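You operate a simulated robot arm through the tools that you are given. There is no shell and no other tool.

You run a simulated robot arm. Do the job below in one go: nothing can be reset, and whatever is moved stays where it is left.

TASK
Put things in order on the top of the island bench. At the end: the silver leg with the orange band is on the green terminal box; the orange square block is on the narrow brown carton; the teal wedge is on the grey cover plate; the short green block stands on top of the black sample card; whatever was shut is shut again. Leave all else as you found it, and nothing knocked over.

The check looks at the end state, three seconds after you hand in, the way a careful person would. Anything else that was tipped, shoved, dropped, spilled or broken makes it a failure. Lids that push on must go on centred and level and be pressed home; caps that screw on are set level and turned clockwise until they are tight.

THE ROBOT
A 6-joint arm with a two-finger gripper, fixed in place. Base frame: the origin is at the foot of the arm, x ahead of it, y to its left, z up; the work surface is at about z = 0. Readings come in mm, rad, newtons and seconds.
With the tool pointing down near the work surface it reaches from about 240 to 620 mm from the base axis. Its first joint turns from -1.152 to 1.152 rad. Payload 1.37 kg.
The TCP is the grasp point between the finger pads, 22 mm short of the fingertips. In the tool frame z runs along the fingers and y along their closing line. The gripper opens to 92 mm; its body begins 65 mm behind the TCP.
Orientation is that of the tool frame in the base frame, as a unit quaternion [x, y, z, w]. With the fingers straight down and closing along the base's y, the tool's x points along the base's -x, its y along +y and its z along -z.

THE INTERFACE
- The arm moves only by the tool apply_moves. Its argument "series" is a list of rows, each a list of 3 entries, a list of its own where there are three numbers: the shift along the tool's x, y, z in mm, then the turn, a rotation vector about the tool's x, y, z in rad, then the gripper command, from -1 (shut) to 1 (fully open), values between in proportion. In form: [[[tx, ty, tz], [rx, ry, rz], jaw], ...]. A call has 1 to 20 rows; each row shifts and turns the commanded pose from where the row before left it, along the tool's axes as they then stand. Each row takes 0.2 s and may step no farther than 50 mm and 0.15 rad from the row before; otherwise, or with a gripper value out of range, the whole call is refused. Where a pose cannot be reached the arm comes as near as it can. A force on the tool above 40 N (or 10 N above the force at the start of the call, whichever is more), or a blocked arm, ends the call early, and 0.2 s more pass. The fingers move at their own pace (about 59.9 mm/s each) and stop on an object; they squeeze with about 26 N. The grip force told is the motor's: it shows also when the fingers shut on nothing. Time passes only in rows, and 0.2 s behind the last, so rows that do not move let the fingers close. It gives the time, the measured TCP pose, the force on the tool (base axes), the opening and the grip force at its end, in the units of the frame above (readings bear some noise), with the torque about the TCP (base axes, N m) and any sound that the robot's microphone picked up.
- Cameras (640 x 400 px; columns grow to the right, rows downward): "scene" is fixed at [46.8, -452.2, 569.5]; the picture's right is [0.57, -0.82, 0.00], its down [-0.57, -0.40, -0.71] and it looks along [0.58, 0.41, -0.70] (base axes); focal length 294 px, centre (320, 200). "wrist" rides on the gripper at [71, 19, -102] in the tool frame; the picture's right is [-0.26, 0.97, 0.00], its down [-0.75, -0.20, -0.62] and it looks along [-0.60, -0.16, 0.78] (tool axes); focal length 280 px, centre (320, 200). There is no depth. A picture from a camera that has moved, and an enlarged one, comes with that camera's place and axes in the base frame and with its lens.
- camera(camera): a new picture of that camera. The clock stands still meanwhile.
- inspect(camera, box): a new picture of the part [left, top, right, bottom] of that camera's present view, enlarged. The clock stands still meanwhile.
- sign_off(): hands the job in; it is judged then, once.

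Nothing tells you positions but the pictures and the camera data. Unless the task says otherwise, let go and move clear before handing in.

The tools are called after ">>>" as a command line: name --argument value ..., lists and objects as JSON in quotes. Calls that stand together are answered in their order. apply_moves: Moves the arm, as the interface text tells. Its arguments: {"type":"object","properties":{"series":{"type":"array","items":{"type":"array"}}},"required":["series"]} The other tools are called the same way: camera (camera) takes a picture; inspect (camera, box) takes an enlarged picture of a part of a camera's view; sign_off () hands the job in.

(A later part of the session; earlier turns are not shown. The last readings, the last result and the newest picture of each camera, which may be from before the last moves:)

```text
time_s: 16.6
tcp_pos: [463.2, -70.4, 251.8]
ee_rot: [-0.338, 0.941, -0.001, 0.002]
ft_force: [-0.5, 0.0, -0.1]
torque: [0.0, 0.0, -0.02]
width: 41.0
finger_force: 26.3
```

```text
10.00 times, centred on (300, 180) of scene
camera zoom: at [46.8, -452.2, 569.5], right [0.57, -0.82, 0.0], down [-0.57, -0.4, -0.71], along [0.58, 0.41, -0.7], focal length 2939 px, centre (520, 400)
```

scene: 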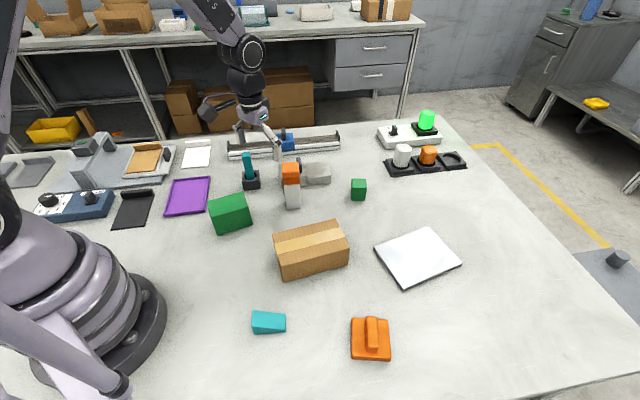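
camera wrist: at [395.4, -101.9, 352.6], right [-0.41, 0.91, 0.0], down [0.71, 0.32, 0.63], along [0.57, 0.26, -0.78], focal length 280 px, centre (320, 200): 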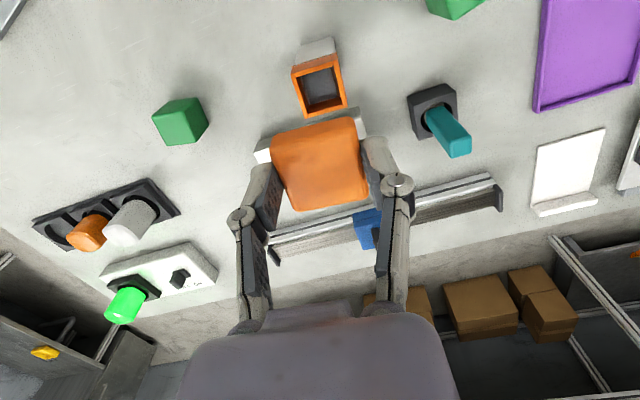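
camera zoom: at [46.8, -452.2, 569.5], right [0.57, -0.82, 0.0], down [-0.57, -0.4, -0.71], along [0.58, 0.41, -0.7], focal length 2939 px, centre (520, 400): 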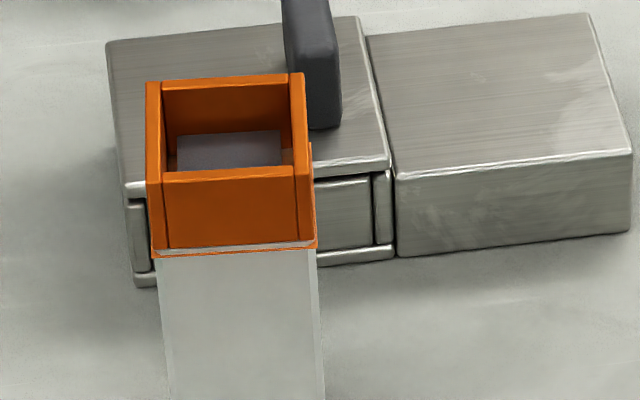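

The inside of the orange collar shows a grey square that may be an object or just the floor. I'll shift forward and lower so the wrist camera looks almost straight down into it.

>>> apply_moves --series '[[[-24, -6, 10], [0, 0, 0], -1], [[-23, -6, 15], [0, 0, 0], -1], [[0, 0, 20], [0, 0, 0], -1], [[0, 0, 0], [0, 0, 0], -1], [[0, 0, 0], [0, 0, 0], -1]]'

>>> inspect --camera "wrist" --box '[260, 0, 400, 100]'

>>> camera --camera "wrist"

```text
time_s: 17.8
tcp_pos: [506.7, -52.0, 204.9]
ee_rot: [-0.338, 0.941, -0.002, 0.001]
ft_force: [0.0, 0.5, -0.5]
torque: [0.0, 0.01, -0.01]
width: 40.8
finger_force: 25.8
```

```text
4.00 times, centred on (330, 50) of wrist
camera zoom: at [438.4, -82.5, 306.7], right [-0.41, 0.91, 0.0], down [0.71, 0.32, 0.63], along [0.57, 0.26, -0.78], focal length 1122 px, centre (280, 800)
```

zoom: 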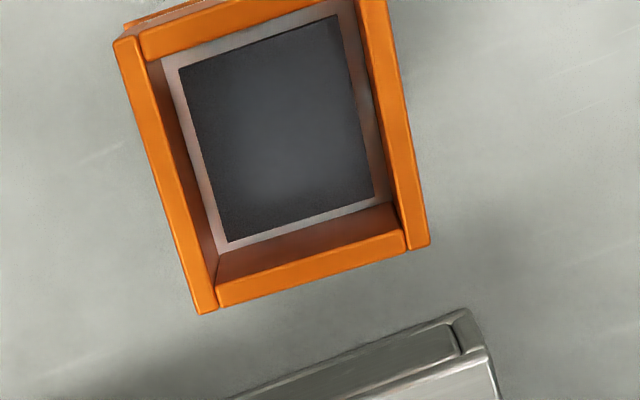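

```text
taken
camera wrist: at [438.4, -82.5, 306.7], right [-0.41, 0.91, 0.0], down [0.71, 0.32, 0.63], along [0.57, 0.26, -0.78], focal length 280 px, centre (320, 200)
```

wrist: 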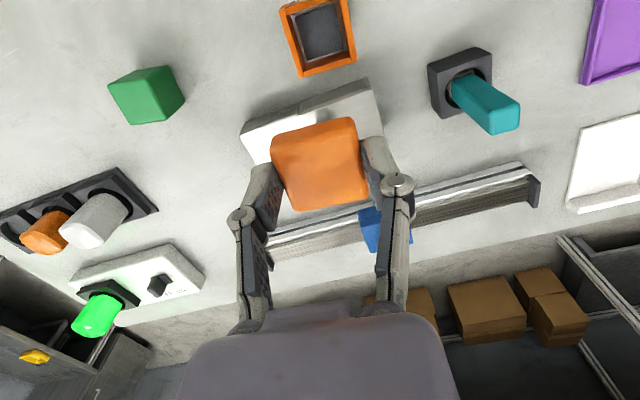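

The container is empty (just a dark pad on its floor). I'll retrace my path to put the lid back on and press it home.

>>> apply_moves --series '[[[0, 0, -20], [0, 0, 0], -1], [[23, 6, -15], [0, 0, 0], -1], [[24, 6, -10], [0, 0, 0], -1], [[0, 0, 30], [0, 0, 0], -1], [[0, 0, 30], [0, 0, 0], -1], [[0, 0, 20], [0, 0, 0], -1], [[0, 0, 0], [0, 0, 0], -1], [[0, 0, 0], [0, 0, 0], -1]]'

>>> inspect --camera "wrist" --box '[240, 20, 400, 220]'

>>> inspect --camera "scene" --box '[270, 130, 330, 210]'

```text
time_s: 19.6
tcp_pos: [463.6, -71.8, 171.7]
ee_rot: [-0.338, 0.941, -0.001, 0.001]
ft_force: [-0.4, 0.0, -0.8]
torque: [-0.02, -0.04, 0.02]
width: 40.6
finger_force: 26.0
```

```text
2.00 times, centred on (320, 120) of wrist
camera zoom: at [396.3, -102.6, 273.7], right [-0.41, 0.91, 0.0], down [0.71, 0.32, 0.63], along [0.57, 0.26, -0.78], focal length 561 px, centre (320, 360)
```

zoom: 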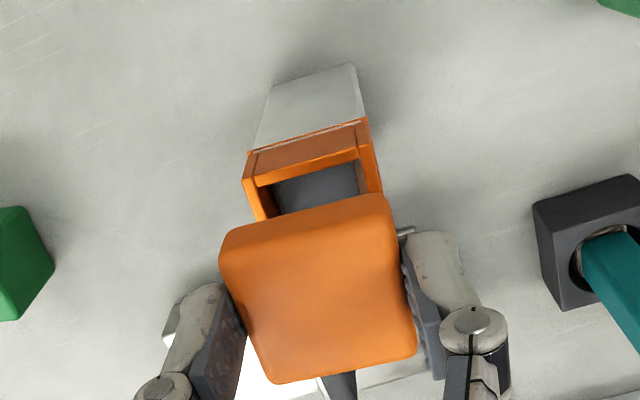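

```text
5.00 times, centred on (300, 170) of scene
camera zoom: at [46.8, -452.2, 569.5], right [0.57, -0.82, 0.0], down [-0.57, -0.4, -0.71], along [0.58, 0.41, -0.7], focal length 1469 px, centre (420, 350)
```

zoom: 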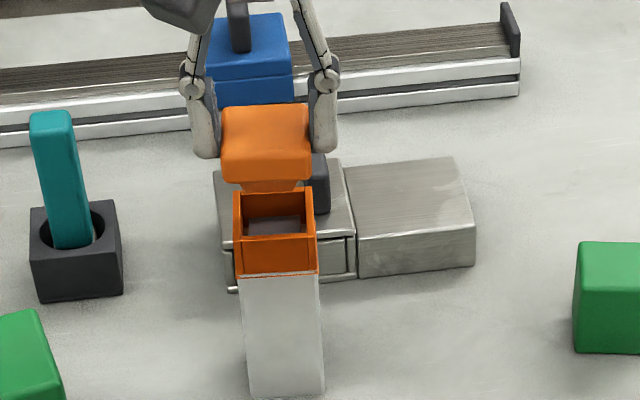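

>>> apply_moves --series '[[[0, 0, 10], [0, 0, 0], -1], [[0, 0, 8], [0, 0, 0], -1], [[0, 0, 3], [0, 0, 0], -1], [[0, 0, 3], [0, 0, 0], -1], [[0, 0, 2], [0, 0, 0], -1], [[0, 0, 2], [0, 0, 0], -1], [[0, 0, 1], [0, 0, 0], -1], [[0, 0, 1], [0, 0, 0], -1], [[0, 0, 0.5], [0, 0, 0], -1], [[0, 0, 0], [0, 0, 0], -1]]'

>>> inspect --camera "scene" --box '[270, 130, 330, 210]'

```text
time_s: 21.8
tcp_pos: [463.6, -72.4, 141.3]
ee_rot: [-0.337, 0.941, -0.001, 0.002]
ft_force: [0.5, 0.1, -0.5]
torque: [-0.03, 0.0, -0.02]
width: 41.2
finger_force: 25.8
```

```text
5.00 times, centred on (300, 170) of scene
camera zoom: at [46.8, -452.2, 569.5], right [0.57, -0.82, 0.0], down [-0.57, -0.4, -0.71], along [0.58, 0.41, -0.7], focal length 1469 px, centre (420, 350)
```

zoom: 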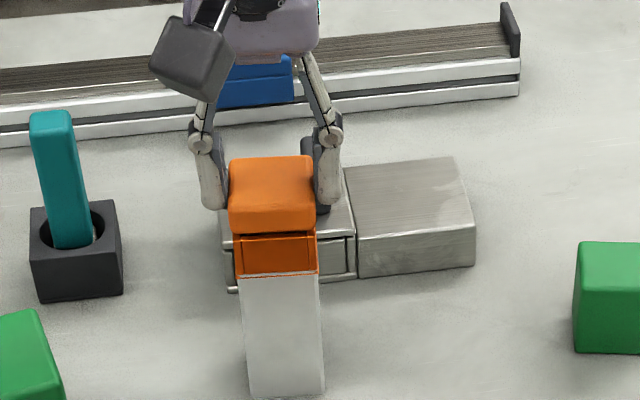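

>>> apply_moves --series '[[[0, 0, 0.5], [0, 0, 0], -1], [[0, 0, 0.5], [0, 0, 0], -1], [[0, 0, 0.5], [0, 0, 0], -1], [[0, 0, 0.5], [0, 0, 0], -1], [[0, 0, 0], [0, 0, 0], -1]]'

>>> inspect --camera "scene" --box '[270, 130, 330, 210]'

```text
time_s: 23.0
tcp_pos: [464.5, -71.6, 139.7]
ee_rot: [-0.338, 0.941, -0.001, 0.002]
ft_force: [-3.3, -3.0, 14.2]
torque: [-0.1, 0.21, -0.04]
width: 41.2
finger_force: 26.1
heard: snap
```

```text
5.00 times, centred on (300, 170) of scene
camera zoom: at [46.7, -452.2, 569.5], right [0.57, -0.82, 0.0], down [-0.57, -0.4, -0.71], along [0.58, 0.41, -0.7], focal length 1469 px, centre (420, 350)
```

zoom: 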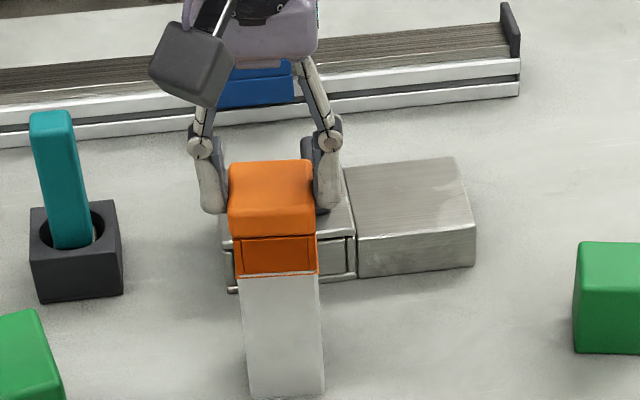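

The lid snapped home and looks level. I'll release it, rise and take a close look at the silver box with the dark handle.

>>> apply_moves --series '[[[0, 0, 0], [0, 0, 0], 0.3], [[0, 0, 0], [0, 0, 0], 0.3], [[0, 0, -10], [0, 0, 0], 0.3], [[0, 0, -30], [0, 0, 0], 0.6], [[0, 0, -40], [0, 0, 0], 0.6], [[0, 0, 0], [0, 0, 0], 0.6], [[0, 0, 0], [0, 0, 0], 0.6]]'

>>> camera --camera "wrist"

>>> inspect --camera "wrist" --box '[220, 80, 420, 240]'

>>> inspect --camera "scene" --box '[270, 140, 350, 215]'

```text
time_s: 24.6
tcp_pos: [462.5, -70.7, 221.8]
ee_rot: [-0.338, 0.941, -0.002, 0.002]
ft_force: [-0.9, -0.4, -0.2]
torque: [-0.01, 0.02, 0.0]
width: 73.9
finger_force: 0.0
```

```text
taken
camera wrist: at [394.2, -101.6, 322.5], right [-0.41, 0.91, 0.0], down [0.71, 0.32, 0.63], along [0.57, 0.26, -0.78], focal length 280 px, centre (320, 200)
```

wrist: 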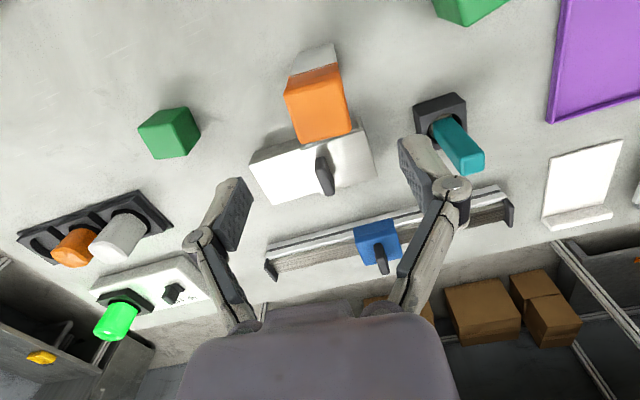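

```text
2.50 times, centred on (320, 160) of wrist
camera zoom: at [394.2, -101.6, 322.5], right [-0.41, 0.91, 0.0], down [0.71, 0.32, 0.63], along [0.57, 0.26, -0.78], focal length 701 px, centre (320, 300)
```

zoom: 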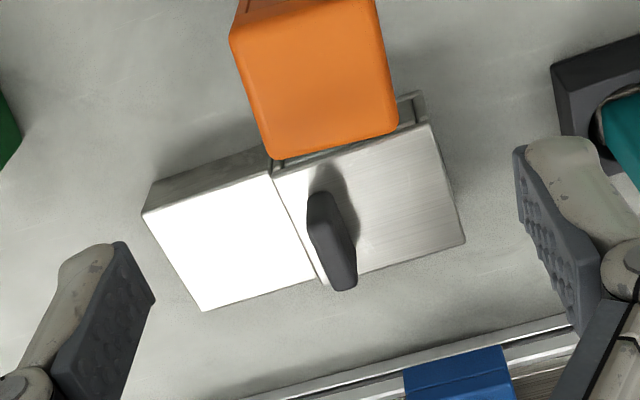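

```text
5.33 times, centred on (310, 178) of scene
camera zoom: at [46.8, -452.2, 569.5], right [0.57, -0.82, 0.0], down [-0.57, -0.4, -0.71], along [0.58, 0.41, -0.7], focal length 1567 px, centre (373, 320)
```

zoom: 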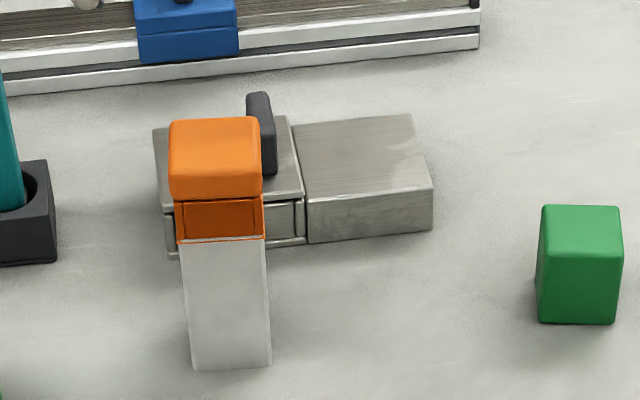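

The silver box seems to have a lid that slides right over the solid half. Before opening anything, I'll look at the left side of the bench for other candidates.

>>> apply_moves --series '[[[8.8, 42, -18], [0, 0, 0], 0.6], [[8.8, 42, -18], [0, 0, 0], 0.6], [[8.8, 42, -18], [0, 0, 0], 0.6], [[8.8, 42, -18], [0, 0, 0], 0.6], [[8.8, 42, -18], [0, 0, 0], 0.6], [[8.8, 42, -18], [0, 0, 0], 0.6], [[0, 0, 0], [0, 0, -0.13], 0.6], [[0, 0, 0], [0, 0, -0.13], 0.6], [[0, 0, 0], [0, 0, -0.13], 0.6], [[0, 0, 0], [0, 0, -0.13], 0.6], [[0, 0, 0], [0, 0, 0], 0.6]]'

>>> camera --camera "wrist"

>>> camera --camera "scene"

```text
time_s: 27.0
tcp_pos: [262.3, 88.7, 325.7]
ee_rot: [-0.569, 0.822, -0.002, 0.002]
ft_force: [-0.4, -0.3, -0.6]
torque: [0.02, 0.04, 0.02]
width: 73.7
finger_force: 0.0
```

```text
taken
camera wrist: at [218.5, 29.1, 427.0], right [-0.81, 0.58, 0.0], down [0.45, 0.63, 0.63], along [0.37, 0.51, -0.78], focal length 280 px, centre (320, 200)
```

wrist: 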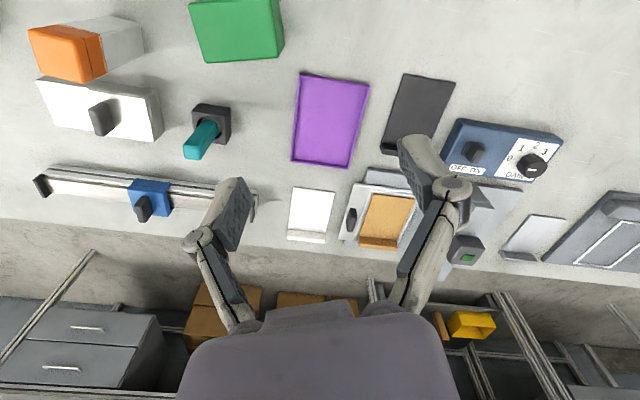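

```text
taken
```

scene: 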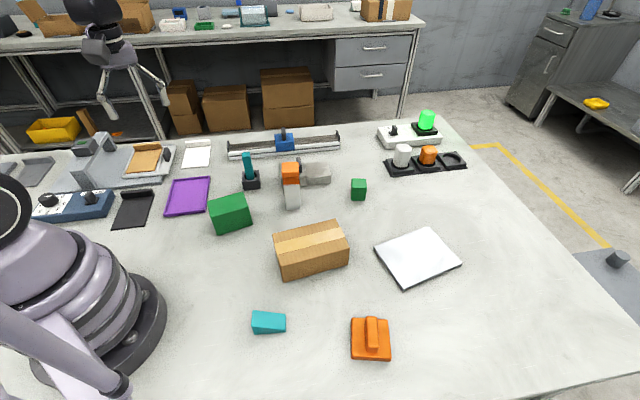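

>>> apply_moves --series '[[[0, 0, 0], [0, 0, -0.14], 0.6], [[0, 0, 0], [0, 0, -0.14], 0.6], [[0, 0, 0], [0, 0, -0.14], 0.6], [[0, 0, 0], [0, 0, 0], 0.6], [[0, 0, 0], [0, 0, 0], 0.6]]'

>>> camera --camera "wrist"

>>> inspect --camera "wrist" --box '[240, 40, 500, 260]'

```text
time_s: 28.2
tcp_pos: [262.9, 90.2, 326.5]
ee_rot: [0.728, -0.685, 0.0, 0.0]
ft_force: [-0.3, 0.6, 0.2]
torque: [-0.01, 0.0, -0.02]
width: 73.6
finger_force: 0.0
```

```text
taken
camera wrist: at [247.2, 17.2, 427.5], right [-0.98, 0.2, 0.0], down [0.16, 0.77, 0.62], along [0.13, 0.61, -0.78], focal length 280 px, centre (320, 200)
```

wrist: 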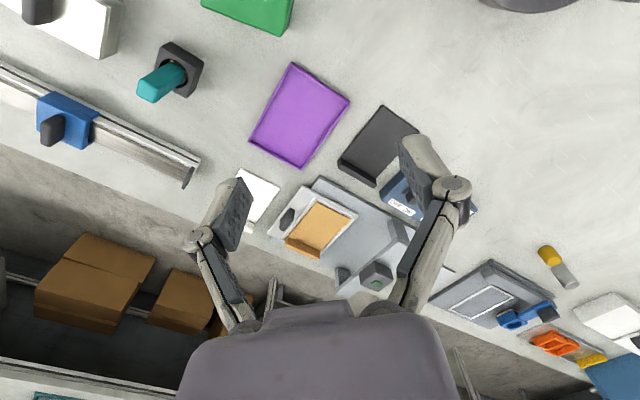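

```text
1.82 times, centred on (370, 150) of wrist
camera zoom: at [247.2, 17.2, 427.5], right [-0.98, 0.2, 0.0], down [0.16, 0.77, 0.62], along [0.13, 0.61, -0.78], focal length 510 px, centre (229, 291)
```

zoom: 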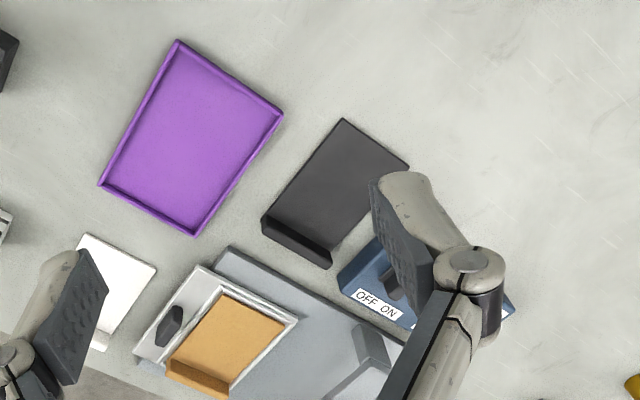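

There's more on the bench's far left, including a small yellow-and-silver piece and orange things. I'll keep turning to see them.

>>> apply_moves --series '[[[0, 0, 0], [0, 0, -0.14], 1], [[0, 0, 0], [0, 0, -0.14], 1], [[0, 0, 0], [0, 0, -0.14], 1], [[0, 0, 0], [0, 0, 0], 1], [[0, 0, 0], [0, 0, 0], 1]]'

>>> camera --camera "wrist"

>>> inspect --camera "wrist" --box '[240, 100, 500, 320]'

```text
time_s: 29.4
tcp_pos: [263.0, 89.5, 326.1]
ee_rot: [0.855, -0.518, 0.002, 0.0]
ft_force: [0.2, 0.7, 0.1]
torque: [0.01, -0.01, 0.02]
width: 92.1
finger_force: 0.1
```

```text
taken
camera wrist: at [277.6, 17.2, 427.8], right [-0.98, -0.21, 0.0], down [-0.17, 0.76, 0.62], along [-0.13, 0.61, -0.78], focal length 280 px, centre (320, 200)
```

wrist: 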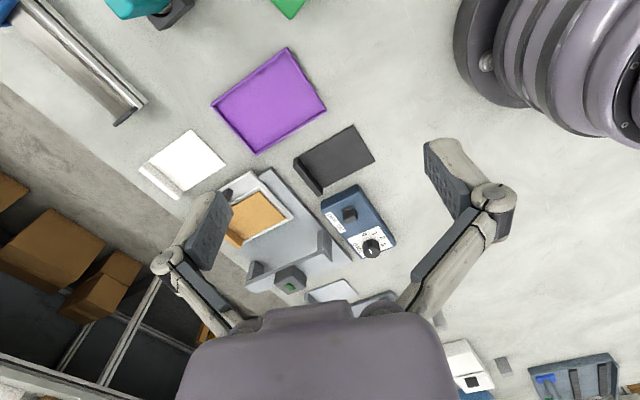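

```text
1.82 times, centred on (370, 210) of wrist
camera zoom: at [277.6, 17.2, 427.8], right [-0.98, -0.21, 0.0], down [-0.17, 0.76, 0.62], along [-0.13, 0.61, -0.78], focal length 510 px, centre (229, 182)
```

zoom: 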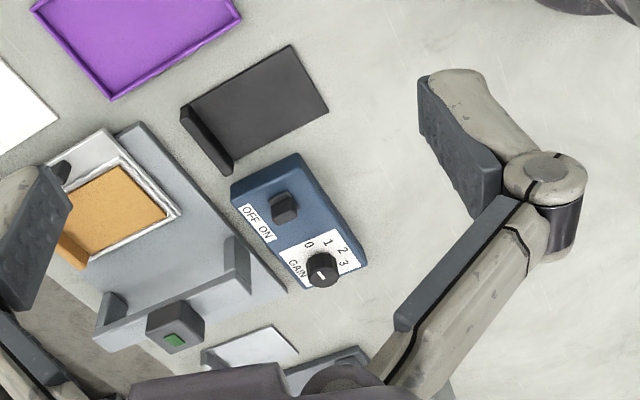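

Nothing relevant is within reach on the left. The closed silver box is the one remaining place to look, so I'll turn the wrist and approach its handle from the side away from the post.

>>> apply_moves --series '[[[0, 0, 0], [0, 0, 0.15], 1], [[0, 0, 0], [0, 0, 0.15], 1], [[0, 0, 0], [0, 0, 0.15], 1], [[0, 0, 0], [0, 0, 0.15], 1], [[0, 0, 0], [0, 0, 0.15], 1], [[0, 0, 0], [0, 0, 0.15], 1], [[0, 0, 0], [0, 0, 0.15], 1], [[0, 0, 0], [0, 0, 0.15], 1], [[0, 0, 0], [0, 0, 0.15], 1], [[0, 0, 0], [0, 0, 0.15], 1], [[0, 0, 0], [0, 0, 0.15], 1], [[0, 0, 0], [0, 0, 0.15], 1], [[0, 0, 0], [0, 0, 0.15], 1], [[0, 0, 0], [0, 0, 0.15], 1], [[0, 0, 0], [0, 0, 0.15], 1], [[0, 0, 0], [0, 0, 0.15], 1], [[0, 0, 0], [0, 0, 0.15], 1], [[0, 0, 0], [0, 0, 0.15], 1], [[0, 0, 0], [0, 0, 0.15], 1]]'

```text
time_s: 33.4
tcp_pos: [261.4, 91.6, 326.3]
ee_rot: [0.39, 0.921, 0.0, 0.001]
ft_force: [0.6, -0.6, 0.0]
torque: [-0.01, 0.0, -0.01]
width: 92.0
finger_force: 0.1
```

>>> apply_moves --series '[[[-38.6, 18, 15.1], [0, 0, 0], 1], [[-38.6, 18, 15.1], [0, 0, 0], 1], [[-38.6, 18, 15.1], [0, 0, 0], 1], [[-38.6, 18, 15.1], [0, 0, 0], 1], [[-38.6, 18, 15.1], [0, 0, 0], 1], [[-38.6, 18, 15.1], [0, 0, 0], 1], [[-38.6, 18, 15.1], [0, 0, 0], 1], [[0, 0, 0], [0, 0, 0], 1], [[0, 0, 0], [0, 0, 0], 1]]'

>>> camera --camera "wrist"

>>> inspect --camera "wrist" --box '[220, 60, 420, 240]'

```text
time_s: 35.4
tcp_pos: [542.5, -19.7, 222.3]
ee_rot: [0.389, 0.921, -0.001, 0.001]
ft_force: [0.0, -1.0, -0.3]
torque: [-0.01, -0.02, 0.03]
width: 91.9
finger_force: 0.1
```

```text
taken
camera wrist: at [505.3, 44.6, 324.0], right [0.87, 0.49, 0.0], down [0.38, -0.68, 0.63], along [0.31, -0.55, -0.78], focal length 280 px, centre (320, 200)
```

wrist: 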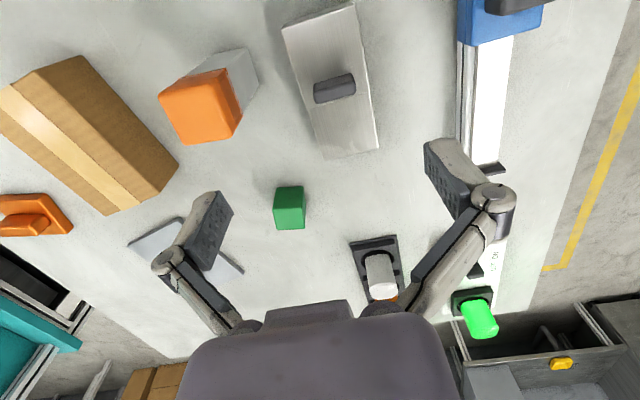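

```text
2.22 times, centred on (320, 150) of wrist
camera zoom: at [505.3, 44.6, 324.0], right [0.87, 0.49, 0.0], down [0.38, -0.68, 0.63], along [0.31, -0.55, -0.78], focal length 623 px, centre (320, 311)
```

zoom: 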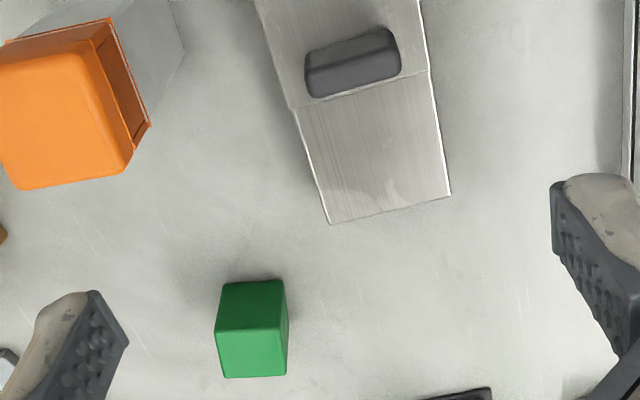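

The lid's dark handle stands at about (556, -19), roughly 35 mm long across the slide direction. I'll descend toward it and check alignment.

>>> apply_moves --series '[[[-9.1, 10, 10], [0, 0, 0], 0.35], [[0, 0, 35], [0, 0, 0], 0.35], [[0, 0, 35], [0, 0, 0], 0.35], [[0, 0, 30], [0, 0, 0], 0.35], [[0, 0, 0], [0, 0, 0], 0.35], [[0, 0, 0], [0, 0, 0], 0.35]]'

>>> camera --camera "wrist"

>>> inspect --camera "scene" --box '[260, 90, 360, 220]'

```text
time_s: 36.8
tcp_pos: [555.8, -15.7, 111.0]
ee_rot: [0.389, 0.921, 0.0, 0.001]
ft_force: [-0.2, -0.1, 0.5]
torque: [0.02, -0.01, -0.01]
width: 62.0
finger_force: 0.0
```

```text
taken
camera wrist: at [518.2, 47.4, 212.5], right [0.87, 0.49, 0.0], down [0.38, -0.68, 0.63], along [0.31, -0.55, -0.78], focal length 280 px, centre (320, 200)
```

wrist: 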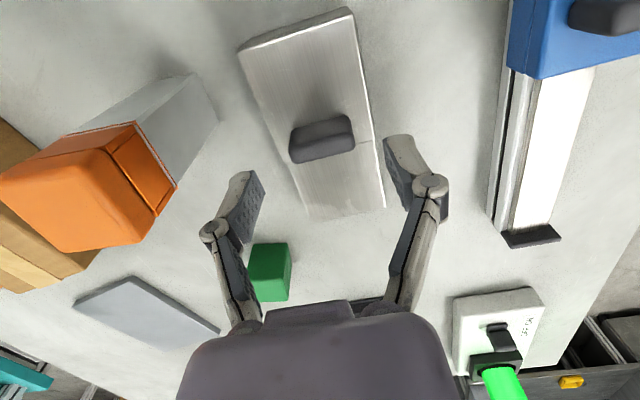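

```text
3.08 times, centred on (310, 155) of scene
camera zoom: at [46.8, -452.2, 569.5], right [0.57, -0.82, 0.0], down [-0.57, -0.4, -0.71], along [0.58, 0.41, -0.7], focal length 904 px, centre (351, 338)
```

zoom: 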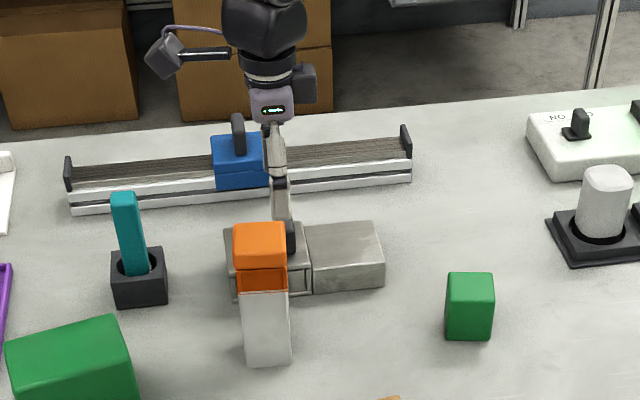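

>>> apply_moves --series '[[[0, 0, 18], [0, 0, 0], 0.35], [[0, 0, 15], [0, 0, 0], 0.35], [[0, 0, 0], [0, 0, 0], 0.35], [[0, 0, 0], [0, 0, 0], 0.35]]'

>>> inspect --camera "wrist" --box '[220, 60, 420, 240]'

>>> inspect --camera "scene" --box '[260, 110, 340, 210]'

```text
time_s: 37.8
tcp_pos: [556.9, -16.3, 78.5]
ee_rot: [0.388, 0.922, 0.0, 0.001]
ft_force: [0.4, 0.2, -0.3]
torque: [0.01, 0.04, 0.05]
width: 62.0
finger_force: 0.1
```

```text
2.22 times, centred on (320, 150) of wrist
camera zoom: at [519.9, 47.4, 180.0], right [0.87, 0.49, 0.0], down [0.38, -0.68, 0.63], along [0.31, -0.55, -0.78], focal length 623 px, centre (320, 311)
```

zoom: 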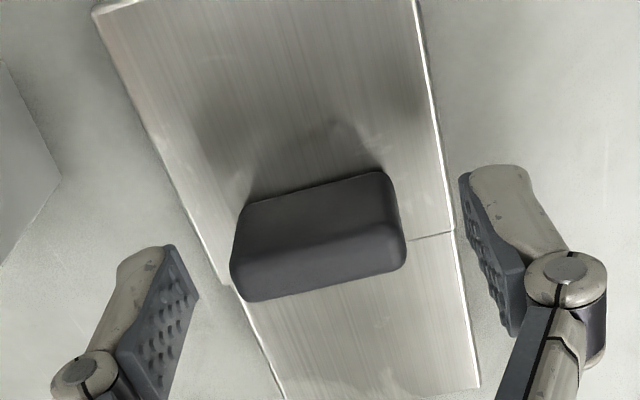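

```text
4.00 times, centred on (300, 160) of scene
camera zoom: at [46.8, -452.2, 569.5], right [0.57, -0.82, 0.0], down [-0.57, -0.4, -0.71], along [0.58, 0.41, -0.7], focal length 1176 px, centre (400, 360)
```

zoom: 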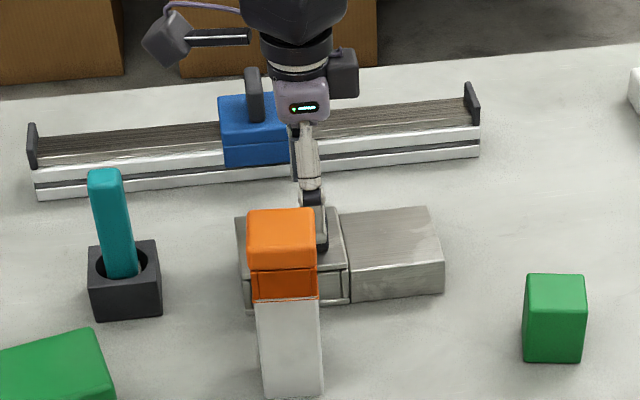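

>>> apply_moves --series '[[[1, 0, 8], [0, 0, 0], 0.35], [[0, 0, 8], [0, 0, 0], 0.35], [[0, 0, 0], [0, 0, 0], 0.35], [[0, 0, 0], [0, 0, 0], -1], [[0, 0, 0], [0, 0, 0], -1], [[0, 0, 0], [0, 0, 0], -1]]'

>>> inspect --camera "wrist" --box '[220, 60, 420, 240]'

>>> inspect --camera "scene" --box '[260, 110, 340, 210]'

```text
time_s: 39.2
tcp_pos: [555.8, -17.6, 63.5]
ee_rot: [0.389, 0.921, -0.002, 0.0]
ft_force: [-14.4, -14.8, 8.5]
torque: [-0.12, 0.47, 0.06]
width: 39.8
finger_force: 28.3
```

```text
2.22 times, centred on (320, 150) of wrist
camera zoom: at [518.6, 46.5, 164.0], right [0.87, 0.49, 0.0], down [0.38, -0.68, 0.63], along [0.3, -0.55, -0.78], focal length 623 px, centre (320, 311)
```

zoom: 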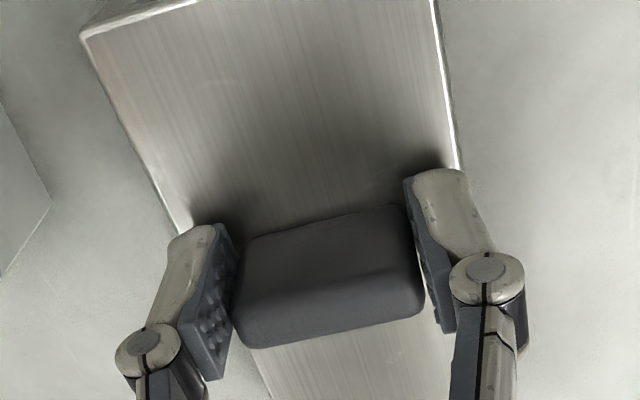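

```text
4.00 times, centred on (300, 160) of scene
camera zoom: at [46.7, -452.2, 569.5], right [0.57, -0.82, 0.0], down [-0.57, -0.4, -0.71], along [0.58, 0.41, -0.7], focal length 1176 px, centre (400, 360)
```

zoom: 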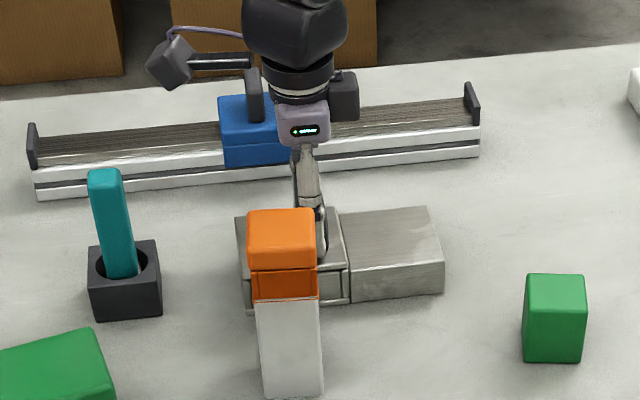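

>>> apply_moves --series '[[[0, -1, 0], [0, 0, 0], -1], [[0, 0, 0], [0, 0, 0], -1]]'

```text
time_s: 39.8
tcp_pos: [555.8, -17.5, 62.6]
ee_rot: [0.389, 0.921, -0.001, 0.0]
ft_force: [-17.2, -22.5, 14.3]
torque: [-0.35, 0.45, 0.06]
width: 39.9
finger_force: 27.4
```

>>> apply_moves --series '[[[0, -1, 0], [0, 0, 0], -1], [[0, -0.8, 0], [0, 0, 0], -1], [[0, 0, 0], [0, 0, 0], -1]]'

>>> inspect --camera "wrist" --box '[220, 60, 420, 240]'

```text
time_s: 40.6
tcp_pos: [554.0, -16.4, 63.0]
ee_rot: [0.389, 0.921, 0.0, 0.003]
ft_force: [-5.6, -17.6, 11.6]
torque: [-0.28, 0.27, 0.05]
width: 39.6
finger_force: 27.6
```

```text
2.22 times, centred on (320, 150) of wrist
camera zoom: at [517.6, 46.5, 163.7], right [0.87, 0.49, 0.0], down [0.38, -0.68, 0.63], along [0.31, -0.55, -0.78], focal length 623 px, centre (320, 311)
```

zoom: 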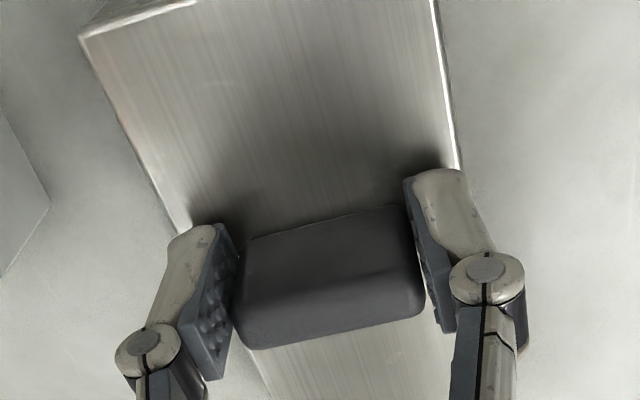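

>>> apply_moves --series '[[[0, -1, -0.5], [0, 0, 0], -1], [[0, -0.5, -0.5], [0, 0, 0], -1], [[0, 0, 0], [0, 0, 0], -1]]'

```text
time_s: 41.4
tcp_pos: [554.3, -16.4, 62.8]
ee_rot: [0.388, 0.922, 0.002, 0.005]
ft_force: [26.5, -1.0, -18.0]
torque: [-0.08, -0.32, 0.13]
width: 39.9
finger_force: 28.3
```

The lid is captive (it resists lifting), so it must slide. I'll relieve the side load and then ease it toward the solid half.

>>> apply_moves --series '[[[-0.5, 0.7, 0.4], [0, 0, 0], -1], [[0, 0, 0], [0, 0, 0], -1]]'

```text
time_s: 42.0
tcp_pos: [554.5, -17.9, 62.9]
ee_rot: [0.388, 0.921, 0.001, 0.003]
ft_force: [18.5, 7.9, -13.3]
torque: [-0.15, -0.63, 0.12]
width: 40.0
finger_force: 28.0
```

>>> apply_moves --series '[[[0, 0, 0], [0, 0, 0], -1], [[0, 0, 0], [0, 0, 0], -1], [[0, 0, 0], [0, 0, 0], -1]]'

```text
time_s: 42.8
tcp_pos: [554.5, -16.5, 64.0]
ee_rot: [0.388, 0.921, 0.0, 0.004]
ft_force: [20.4, 16.8, -14.5]
torque: [0.28, -0.31, 0.27]
width: 40.1
finger_force: 28.0
```

>>> apply_moves --series '[[[0, 0.8, 0.3], [0, 0, 0], -1], [[0, 0, 0], [0, 0, 0], -1], [[0, 0, 0], [0, 0, 0], -1], [[0, 0, 0], [0, 0, 0], -1]]'

```text
time_s: 43.8
tcp_pos: [554.2, -16.9, 62.7]
ee_rot: [0.388, 0.922, 0.001, 0.003]
ft_force: [18.8, 16.7, -9.3]
torque: [0.3, -0.28, 0.19]
width: 40.1
finger_force: 27.9
```

>>> apply_moves --series '[[[0, 0, 0], [0, 0, 0], 0.1], [[0, 0, 0], [0, 0, 0], 0.1], [[0, 0, 0], [0, 0, 0], 0.1]]'

>>> inspect --camera "wrist" --box '[240, 90, 400, 220]'

```text
time_s: 44.6
tcp_pos: [552.6, -16.9, 63.1]
ee_rot: [0.389, 0.921, -0.001, 0.002]
ft_force: [0.4, -0.7, -0.3]
torque: [-0.02, -0.01, -0.01]
width: 50.7
finger_force: 0.1
```

```text
3.08 times, centred on (320, 155) of wrist
camera zoom: at [516.6, 46.3, 164.1], right [0.87, 0.49, 0.0], down [0.38, -0.68, 0.63], along [0.31, -0.55, -0.78], focal length 863 px, centre (320, 338)
```

zoom: 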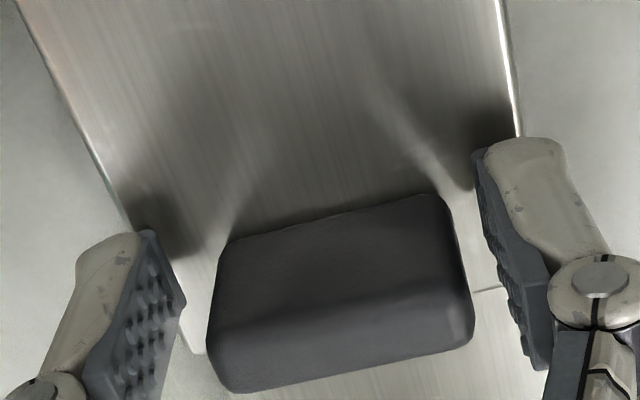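

>>> apply_moves --series '[[[0, 2, 0], [0, 0, 0], 0.1], [[0, 0, 0], [0, 0, 0], 0.1], [[0, 0, 0], [0, 0, 0], -0.15], [[0, 0, 0], [0, 0, 0], -0.15], [[0, 0, 0], [0, 0, 0], -0.15]]'

```text
time_s: 45.8
tcp_pos: [555.1, -16.1, 62.3]
ee_rot: [0.39, 0.921, -0.001, 0.001]
ft_force: [-3.8, -3.7, 0.7]
torque: [-0.01, 0.14, 0.01]
width: 42.5
finger_force: 2.2
```

>>> apply_moves --series '[[[0, -1.5, 0], [0, 0, 0], 0.1], [[0, 0, 0], [0, 0, 0], 0.1], [[0, 0, 0], [0, 0, 0], -0.25], [[0, 0, 0], [0, 0, 0], -0.25], [[0, 0, 0], [0, 0, 0], -0.25], [[0, 0, 0], [0, 0, 0], -0.25]]'

```text
time_s: 47.2
tcp_pos: [553.5, -16.3, 63.2]
ee_rot: [0.39, 0.921, -0.001, 0.001]
ft_force: [-6.1, -6.7, 6.3]
torque: [-0.08, 0.17, 0.07]
width: 39.9
finger_force: 28.1
```

>>> apply_moves --series '[[[-2, 0, 0], [0, 0, 0], -0.25], [[-3, 0, 0], [0, 0, 0], -0.25], [[-3, 0, 0], [0, 0, 0], -0.25], [[-3, 0, 0], [0, 0, 0], -0.25], [[0, 0, 0], [0, 0, 0], -0.25]]'

>>> inspect --camera "scene" --box '[260, 110, 360, 210]'

>>> inspect --camera "wrist" --box '[220, 60, 420, 240]'

```text
time_s: 48.4
tcp_pos: [562.9, -25.1, 62.1]
ee_rot: [0.39, 0.921, -0.001, 0.001]
ft_force: [-11.7, -11.4, 5.9]
torque: [-0.38, 0.16, 0.08]
width: 39.8
finger_force: 27.8
```

```text
4.00 times, centred on (310, 160) of scene
camera zoom: at [46.7, -452.2, 569.5], right [0.57, -0.82, 0.0], down [-0.57, -0.4, -0.71], along [0.58, 0.41, -0.7], focal length 1176 px, centre (360, 360)
```

zoom: 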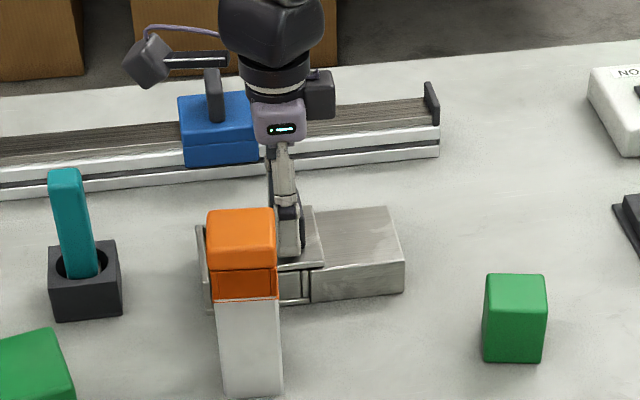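

```text
2.22 times, centred on (320, 150) of wrist
camera zoom: at [525.8, 38.9, 164.2], right [0.87, 0.49, 0.0], down [0.38, -0.68, 0.63], along [0.3, -0.55, -0.78], focal length 623 px, centre (320, 311)
```

zoom: 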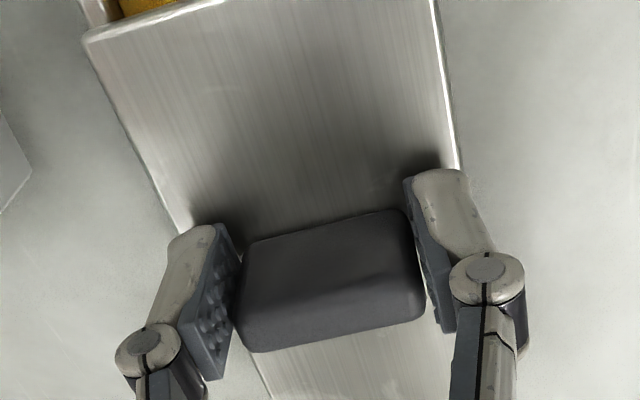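

The lid slides and something yellowish shows inside. I'll continue sliding it open.

>>> apply_moves --series '[[[-4, -0.3, 0], [0, 0, 0], -0.25], [[-4, -0.2, 0], [0, 0, 0], -0.25], [[-4, 0, 0], [0, 0, 0], -0.25], [[-4, 0, 0], [0, 0, 0], -0.25], [[-4, 0, 0], [0, 0, 0], -0.25], [[-4, 0, 0], [0, 0, 0], -0.25], [[-4, 0, 0], [0, 0, 0], -0.25], [[0, 0, 0], [0, 0, 0], -0.25]]'

>>> inspect --camera "scene" --box '[260, 110, 360, 210]'

>>> camera --camera "wrist"

```text
time_s: 50.2
tcp_pos: [580.2, -42.9, 62.9]
ee_rot: [0.388, 0.921, 0.001, 0.003]
ft_force: [0.8, 1.1, 3.9]
torque: [0.28, 0.29, 0.09]
width: 39.8
finger_force: 28.2
```

```text
4.00 times, centred on (310, 160) of scene
camera zoom: at [46.8, -452.2, 569.5], right [0.57, -0.82, 0.0], down [-0.57, -0.4, -0.71], along [0.58, 0.41, -0.7], focal length 1176 px, centre (360, 360)
```

zoom: 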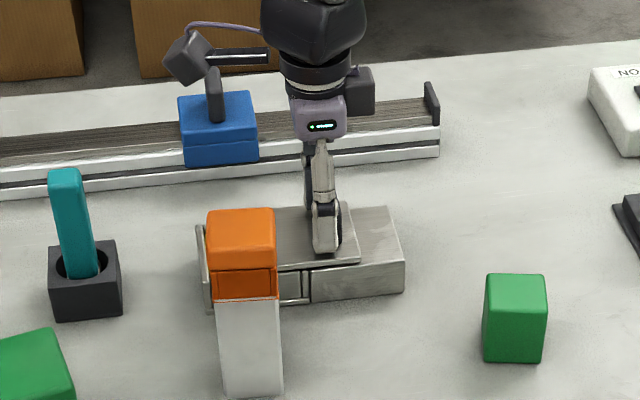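

```text
taken
camera wrist: at [544.0, 20.1, 164.1], right [0.87, 0.49, 0.0], down [0.38, -0.68, 0.63], along [0.31, -0.55, -0.78], focal length 280 px, centre (320, 200)
```

wrist: 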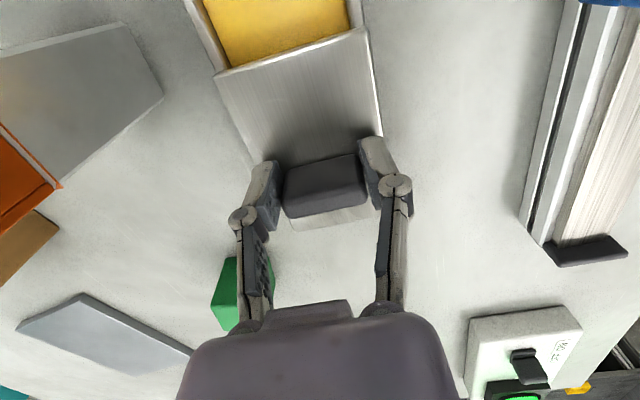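

>>> apply_moves --series '[[[-4, 0, 0], [0, 0, 0], -0.25], [[-4, 0, 0], [0, 0, 0], -0.25], [[-4, 0, 0], [0, 0, 0], -0.25], [[-4, 0, 0], [0, 0, 0], -0.25], [[-4, 0, 0], [0, 0, 0], -0.25], [[-4, 0, 0], [0, 0, 0], -0.25], [[0, 0, 0], [0, 0, 0], -0.25]]'

>>> inspect --camera "scene" --box '[260, 110, 360, 210]'

>>> camera --camera "wrist"

```text
time_s: 51.8
tcp_pos: [599.8, -62.2, 63.3]
ee_rot: [0.388, 0.922, 0.0, 0.003]
ft_force: [18.4, 18.8, 2.1]
torque: [0.51, -0.26, 0.26]
width: 39.9
finger_force: 28.4
```

```text
4.00 times, centred on (310, 160) of scene
camera zoom: at [46.8, -452.2, 569.5], right [0.57, -0.82, 0.0], down [-0.57, -0.4, -0.71], along [0.58, 0.41, -0.7], focal length 1176 px, centre (360, 360)
```

zoom: 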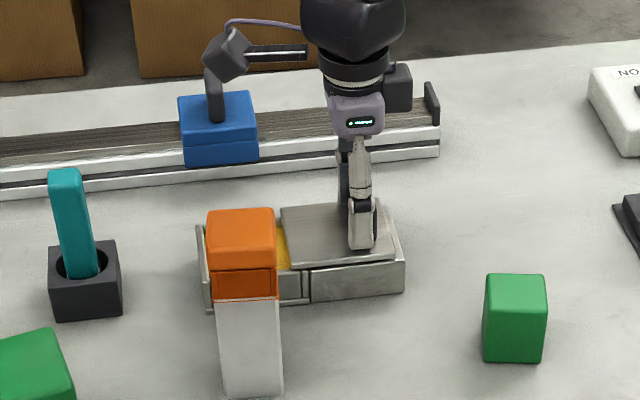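

```text
taken
camera wrist: at [561.5, 2.2, 164.0], right [0.87, 0.49, 0.01], down [0.38, -0.68, 0.63], along [0.31, -0.55, -0.78], focal length 280 px, centre (320, 200)
```

wrist: 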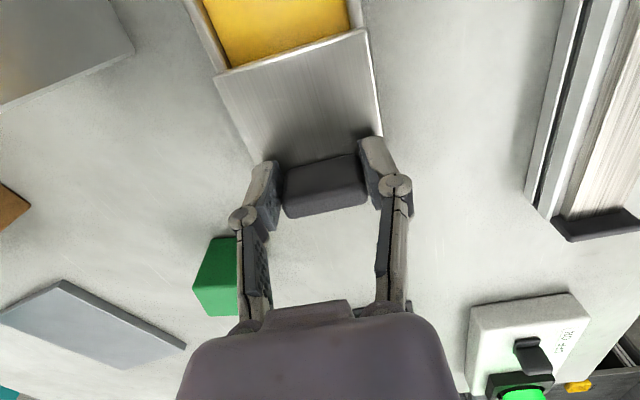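

Open enough. I'll let go of the handle, rise, and look into the box.

>>> apply_moves --series '[[[0, 0.8, 0], [0, 0, 0], -0.25], [[0, 0, 0], [0, 0, 0], 0.35], [[0, 0, 0], [0, 0, 0], 0.35], [[0, 0, -30], [0, 0, 0], 0.35], [[0, 0, -40], [0, 0, 0], 0.35], [[20, 0, -40], [0, 0, 0], 0.35], [[0, 0, 0], [0, 0, 0], 0.35], [[0, 0, 0], [0, 0, 0], 0.35]]'

>>> camera --camera "wrist"

>>> inspect --camera "wrist" --box '[240, 0, 440, 160]'

>>> inspect --camera "scene" --box '[270, 140, 350, 210]'

```text
time_s: 53.6
tcp_pos: [583.9, -48.4, 171.4]
ee_rot: [0.389, 0.921, -0.001, 0.001]
ft_force: [0.2, -0.3, 0.6]
torque: [-0.03, -0.02, -0.03]
width: 61.9
finger_force: 0.1
```

```text
taken
camera wrist: at [547.4, 15.8, 272.0], right [0.87, 0.49, 0.0], down [0.38, -0.68, 0.63], along [0.31, -0.55, -0.78], focal length 280 px, centre (320, 200)
```

wrist: 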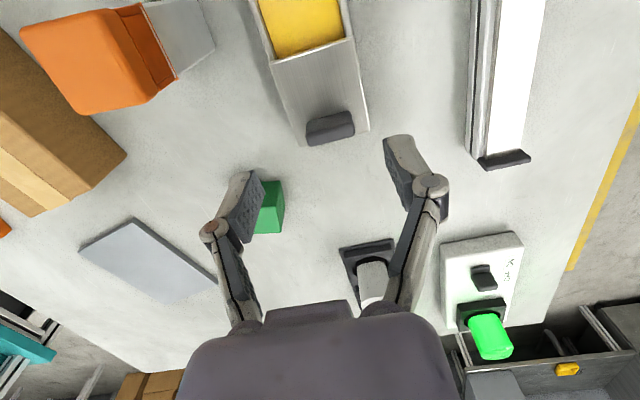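

```text
2.50 times, centred on (340, 80) of wrist
camera zoom: at [547.4, 15.8, 272.0], right [0.87, 0.49, 0.0], down [0.38, -0.68, 0.63], along [0.31, -0.55, -0.78], focal length 701 px, centre (270, 500)
```

zoom: 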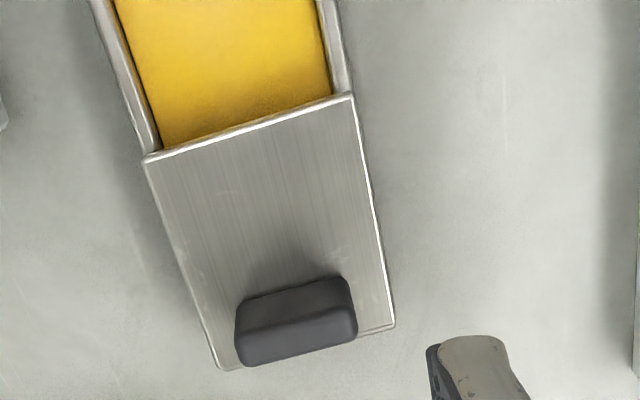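

```text
5.71 times, centred on (310, 175) of scene
camera zoom: at [46.8, -452.2, 569.5], right [0.57, -0.82, 0.0], down [-0.57, -0.4, -0.71], along [0.58, 0.41, -0.7], focal length 1679 px, centre (377, 343)
```

zoom: 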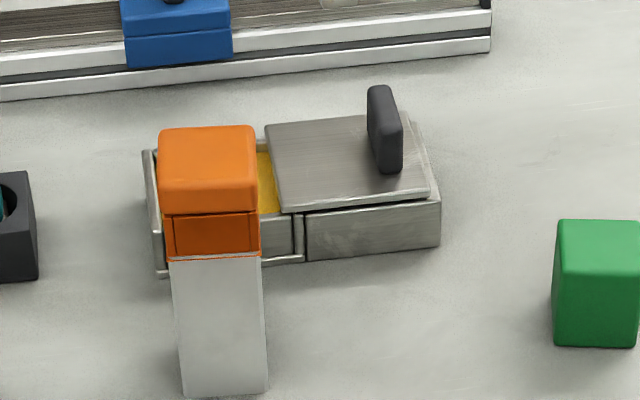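

>>> apply_moves --series '[[[30, 0, -20], [0, 0, 0], 0.35], [[30, 0, -20], [0, 0, 0], 0.35], [[20, 0, 0], [0, 0, 0], 0.35], [[0, 0, 0], [0, 0, 0], 0.35], [[0, 0, 0], [0, 0, 0], 0.35]]'

>>> inspect --camera "wrist" --box '[220, 0, 420, 160]'

>>> camera --camera "wrist"

```text
time_s: 54.8
tcp_pos: [529.0, 9.4, 210.3]
ee_rot: [0.39, 0.921, 0.0, 0.001]
ft_force: [-0.5, -0.9, -0.6]
torque: [-0.03, -0.02, 0.01]
width: 62.2
finger_force: 0.0
```

```text
2.50 times, centred on (320, 80) of wrist
camera zoom: at [491.0, 73.2, 312.5], right [0.87, 0.49, 0.0], down [0.38, -0.68, 0.63], along [0.31, -0.55, -0.78], focal length 701 px, centre (320, 500)
```

zoom: 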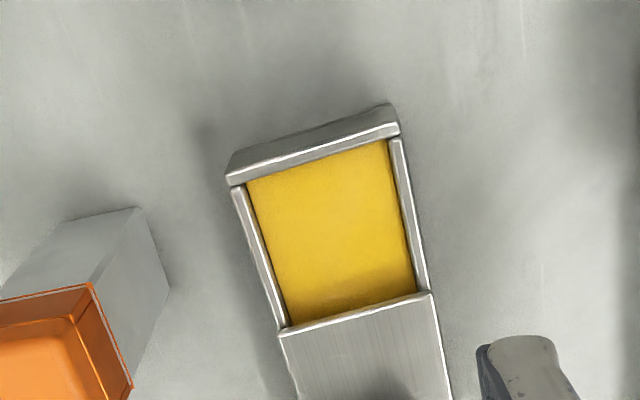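

```text
taken
camera wrist: at [491.0, 73.2, 312.5], right [0.87, 0.49, 0.0], down [0.38, -0.68, 0.63], along [0.31, -0.55, -0.78], focal length 280 px, centre (320, 200)
```

wrist: 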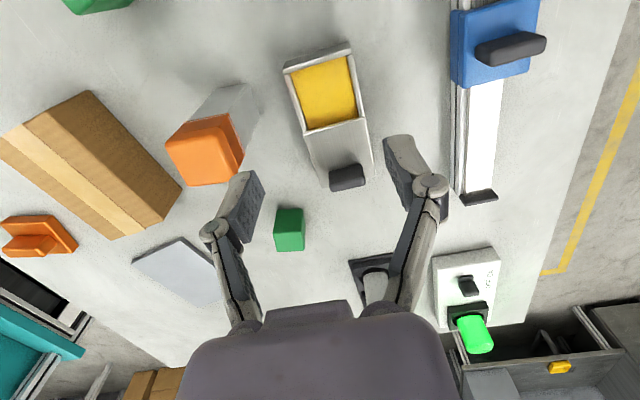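

Both closed containers are empty (only coloured pads), so the named items are the ones in plain sight: the lidded silver/orange post is the leg and the orange square piece with the grip is the block. First I'll go back to the handle and shut the silver box.

>>> apply_moves --series '[[[-20, 0, 0], [0, 0, 0], 0.35], [[-30, 0, 20], [0, 0, 0], 0.35], [[-30, 0, 20], [0, 0, 0], 0.35], [[-20, 0, 40], [0, 0, 0], 0.35], [[0, 0, 30], [0, 0, 0], 0.35], [[0, 0, 20], [0, 0, 0], 0.35], [[0, 0, 0], [0, 0, 0], 0.35], [[0, 0, 0], [0, 0, 0], 0.35]]'

>>> inspect --camera "wrist" --box '[220, 60, 420, 240]'

```text
time_s: 56.6
tcp_pos: [596.7, -62.5, 80.9]
ee_rot: [0.389, 0.921, -0.001, 0.001]
ft_force: [0.1, 0.1, 0.0]
torque: [-0.02, 0.04, 0.02]
width: 62.2
finger_force: 0.0
```

```text
2.22 times, centred on (320, 150) of wrist
camera zoom: at [560.1, 1.3, 183.0], right [0.87, 0.49, 0.0], down [0.38, -0.68, 0.63], along [0.31, -0.55, -0.78], focal length 623 px, centre (320, 311)
```

zoom: 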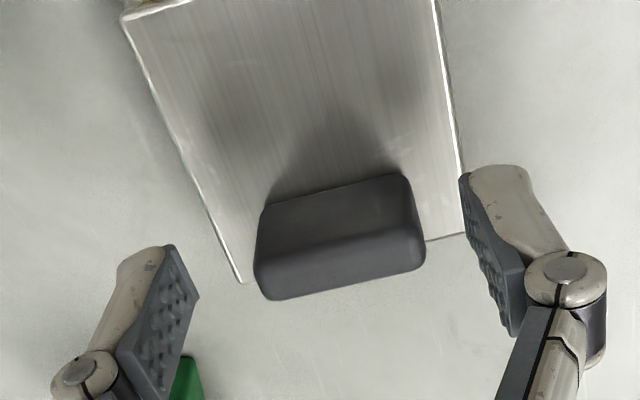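

>>> apply_moves --series '[[[0, 2, 8], [0, 0, 0], 0.35], [[0, 0, 9.5], [0, 0, 0], 0.35], [[0, 0, 0], [0, 0, 0], 0.1], [[0, 0, 0], [0, 0, 0], -0.25], [[0, 0, 0], [0, 0, 0], -0.25], [[0, 0, 0], [0, 0, 0], -0.25]]'

```text
time_s: 58.0
tcp_pos: [597.7, -60.9, 65.7]
ee_rot: [0.389, 0.921, 0.0, 0.002]
ft_force: [-3.8, -3.5, 2.5]
torque: [-0.11, 0.13, 0.12]
width: 39.8
finger_force: 27.8
```

>>> apply_moves --series '[[[4, -0.12, 0], [0, 0, 0], -0.25], [[4, -0.12, 0], [0, 0, 0], -0.25], [[4, -0.12, 0], [0, 0, 0], -0.25], [[4, -0.12, 0], [0, 0, 0], -0.25], [[4, -0.12, 0], [0, 0, 0], -0.25], [[4, -0.12, 0], [0, 0, 0], -0.25], [[0, 0, 0], [0, 0, 0], -0.25]]'

```text
time_s: 59.6
tcp_pos: [581.8, -44.1, 64.8]
ee_rot: [0.389, 0.921, 0.001, 0.002]
ft_force: [-8.0, -7.0, 10.4]
torque: [0.26, 0.72, 0.13]
width: 39.9
finger_force: 28.5
```

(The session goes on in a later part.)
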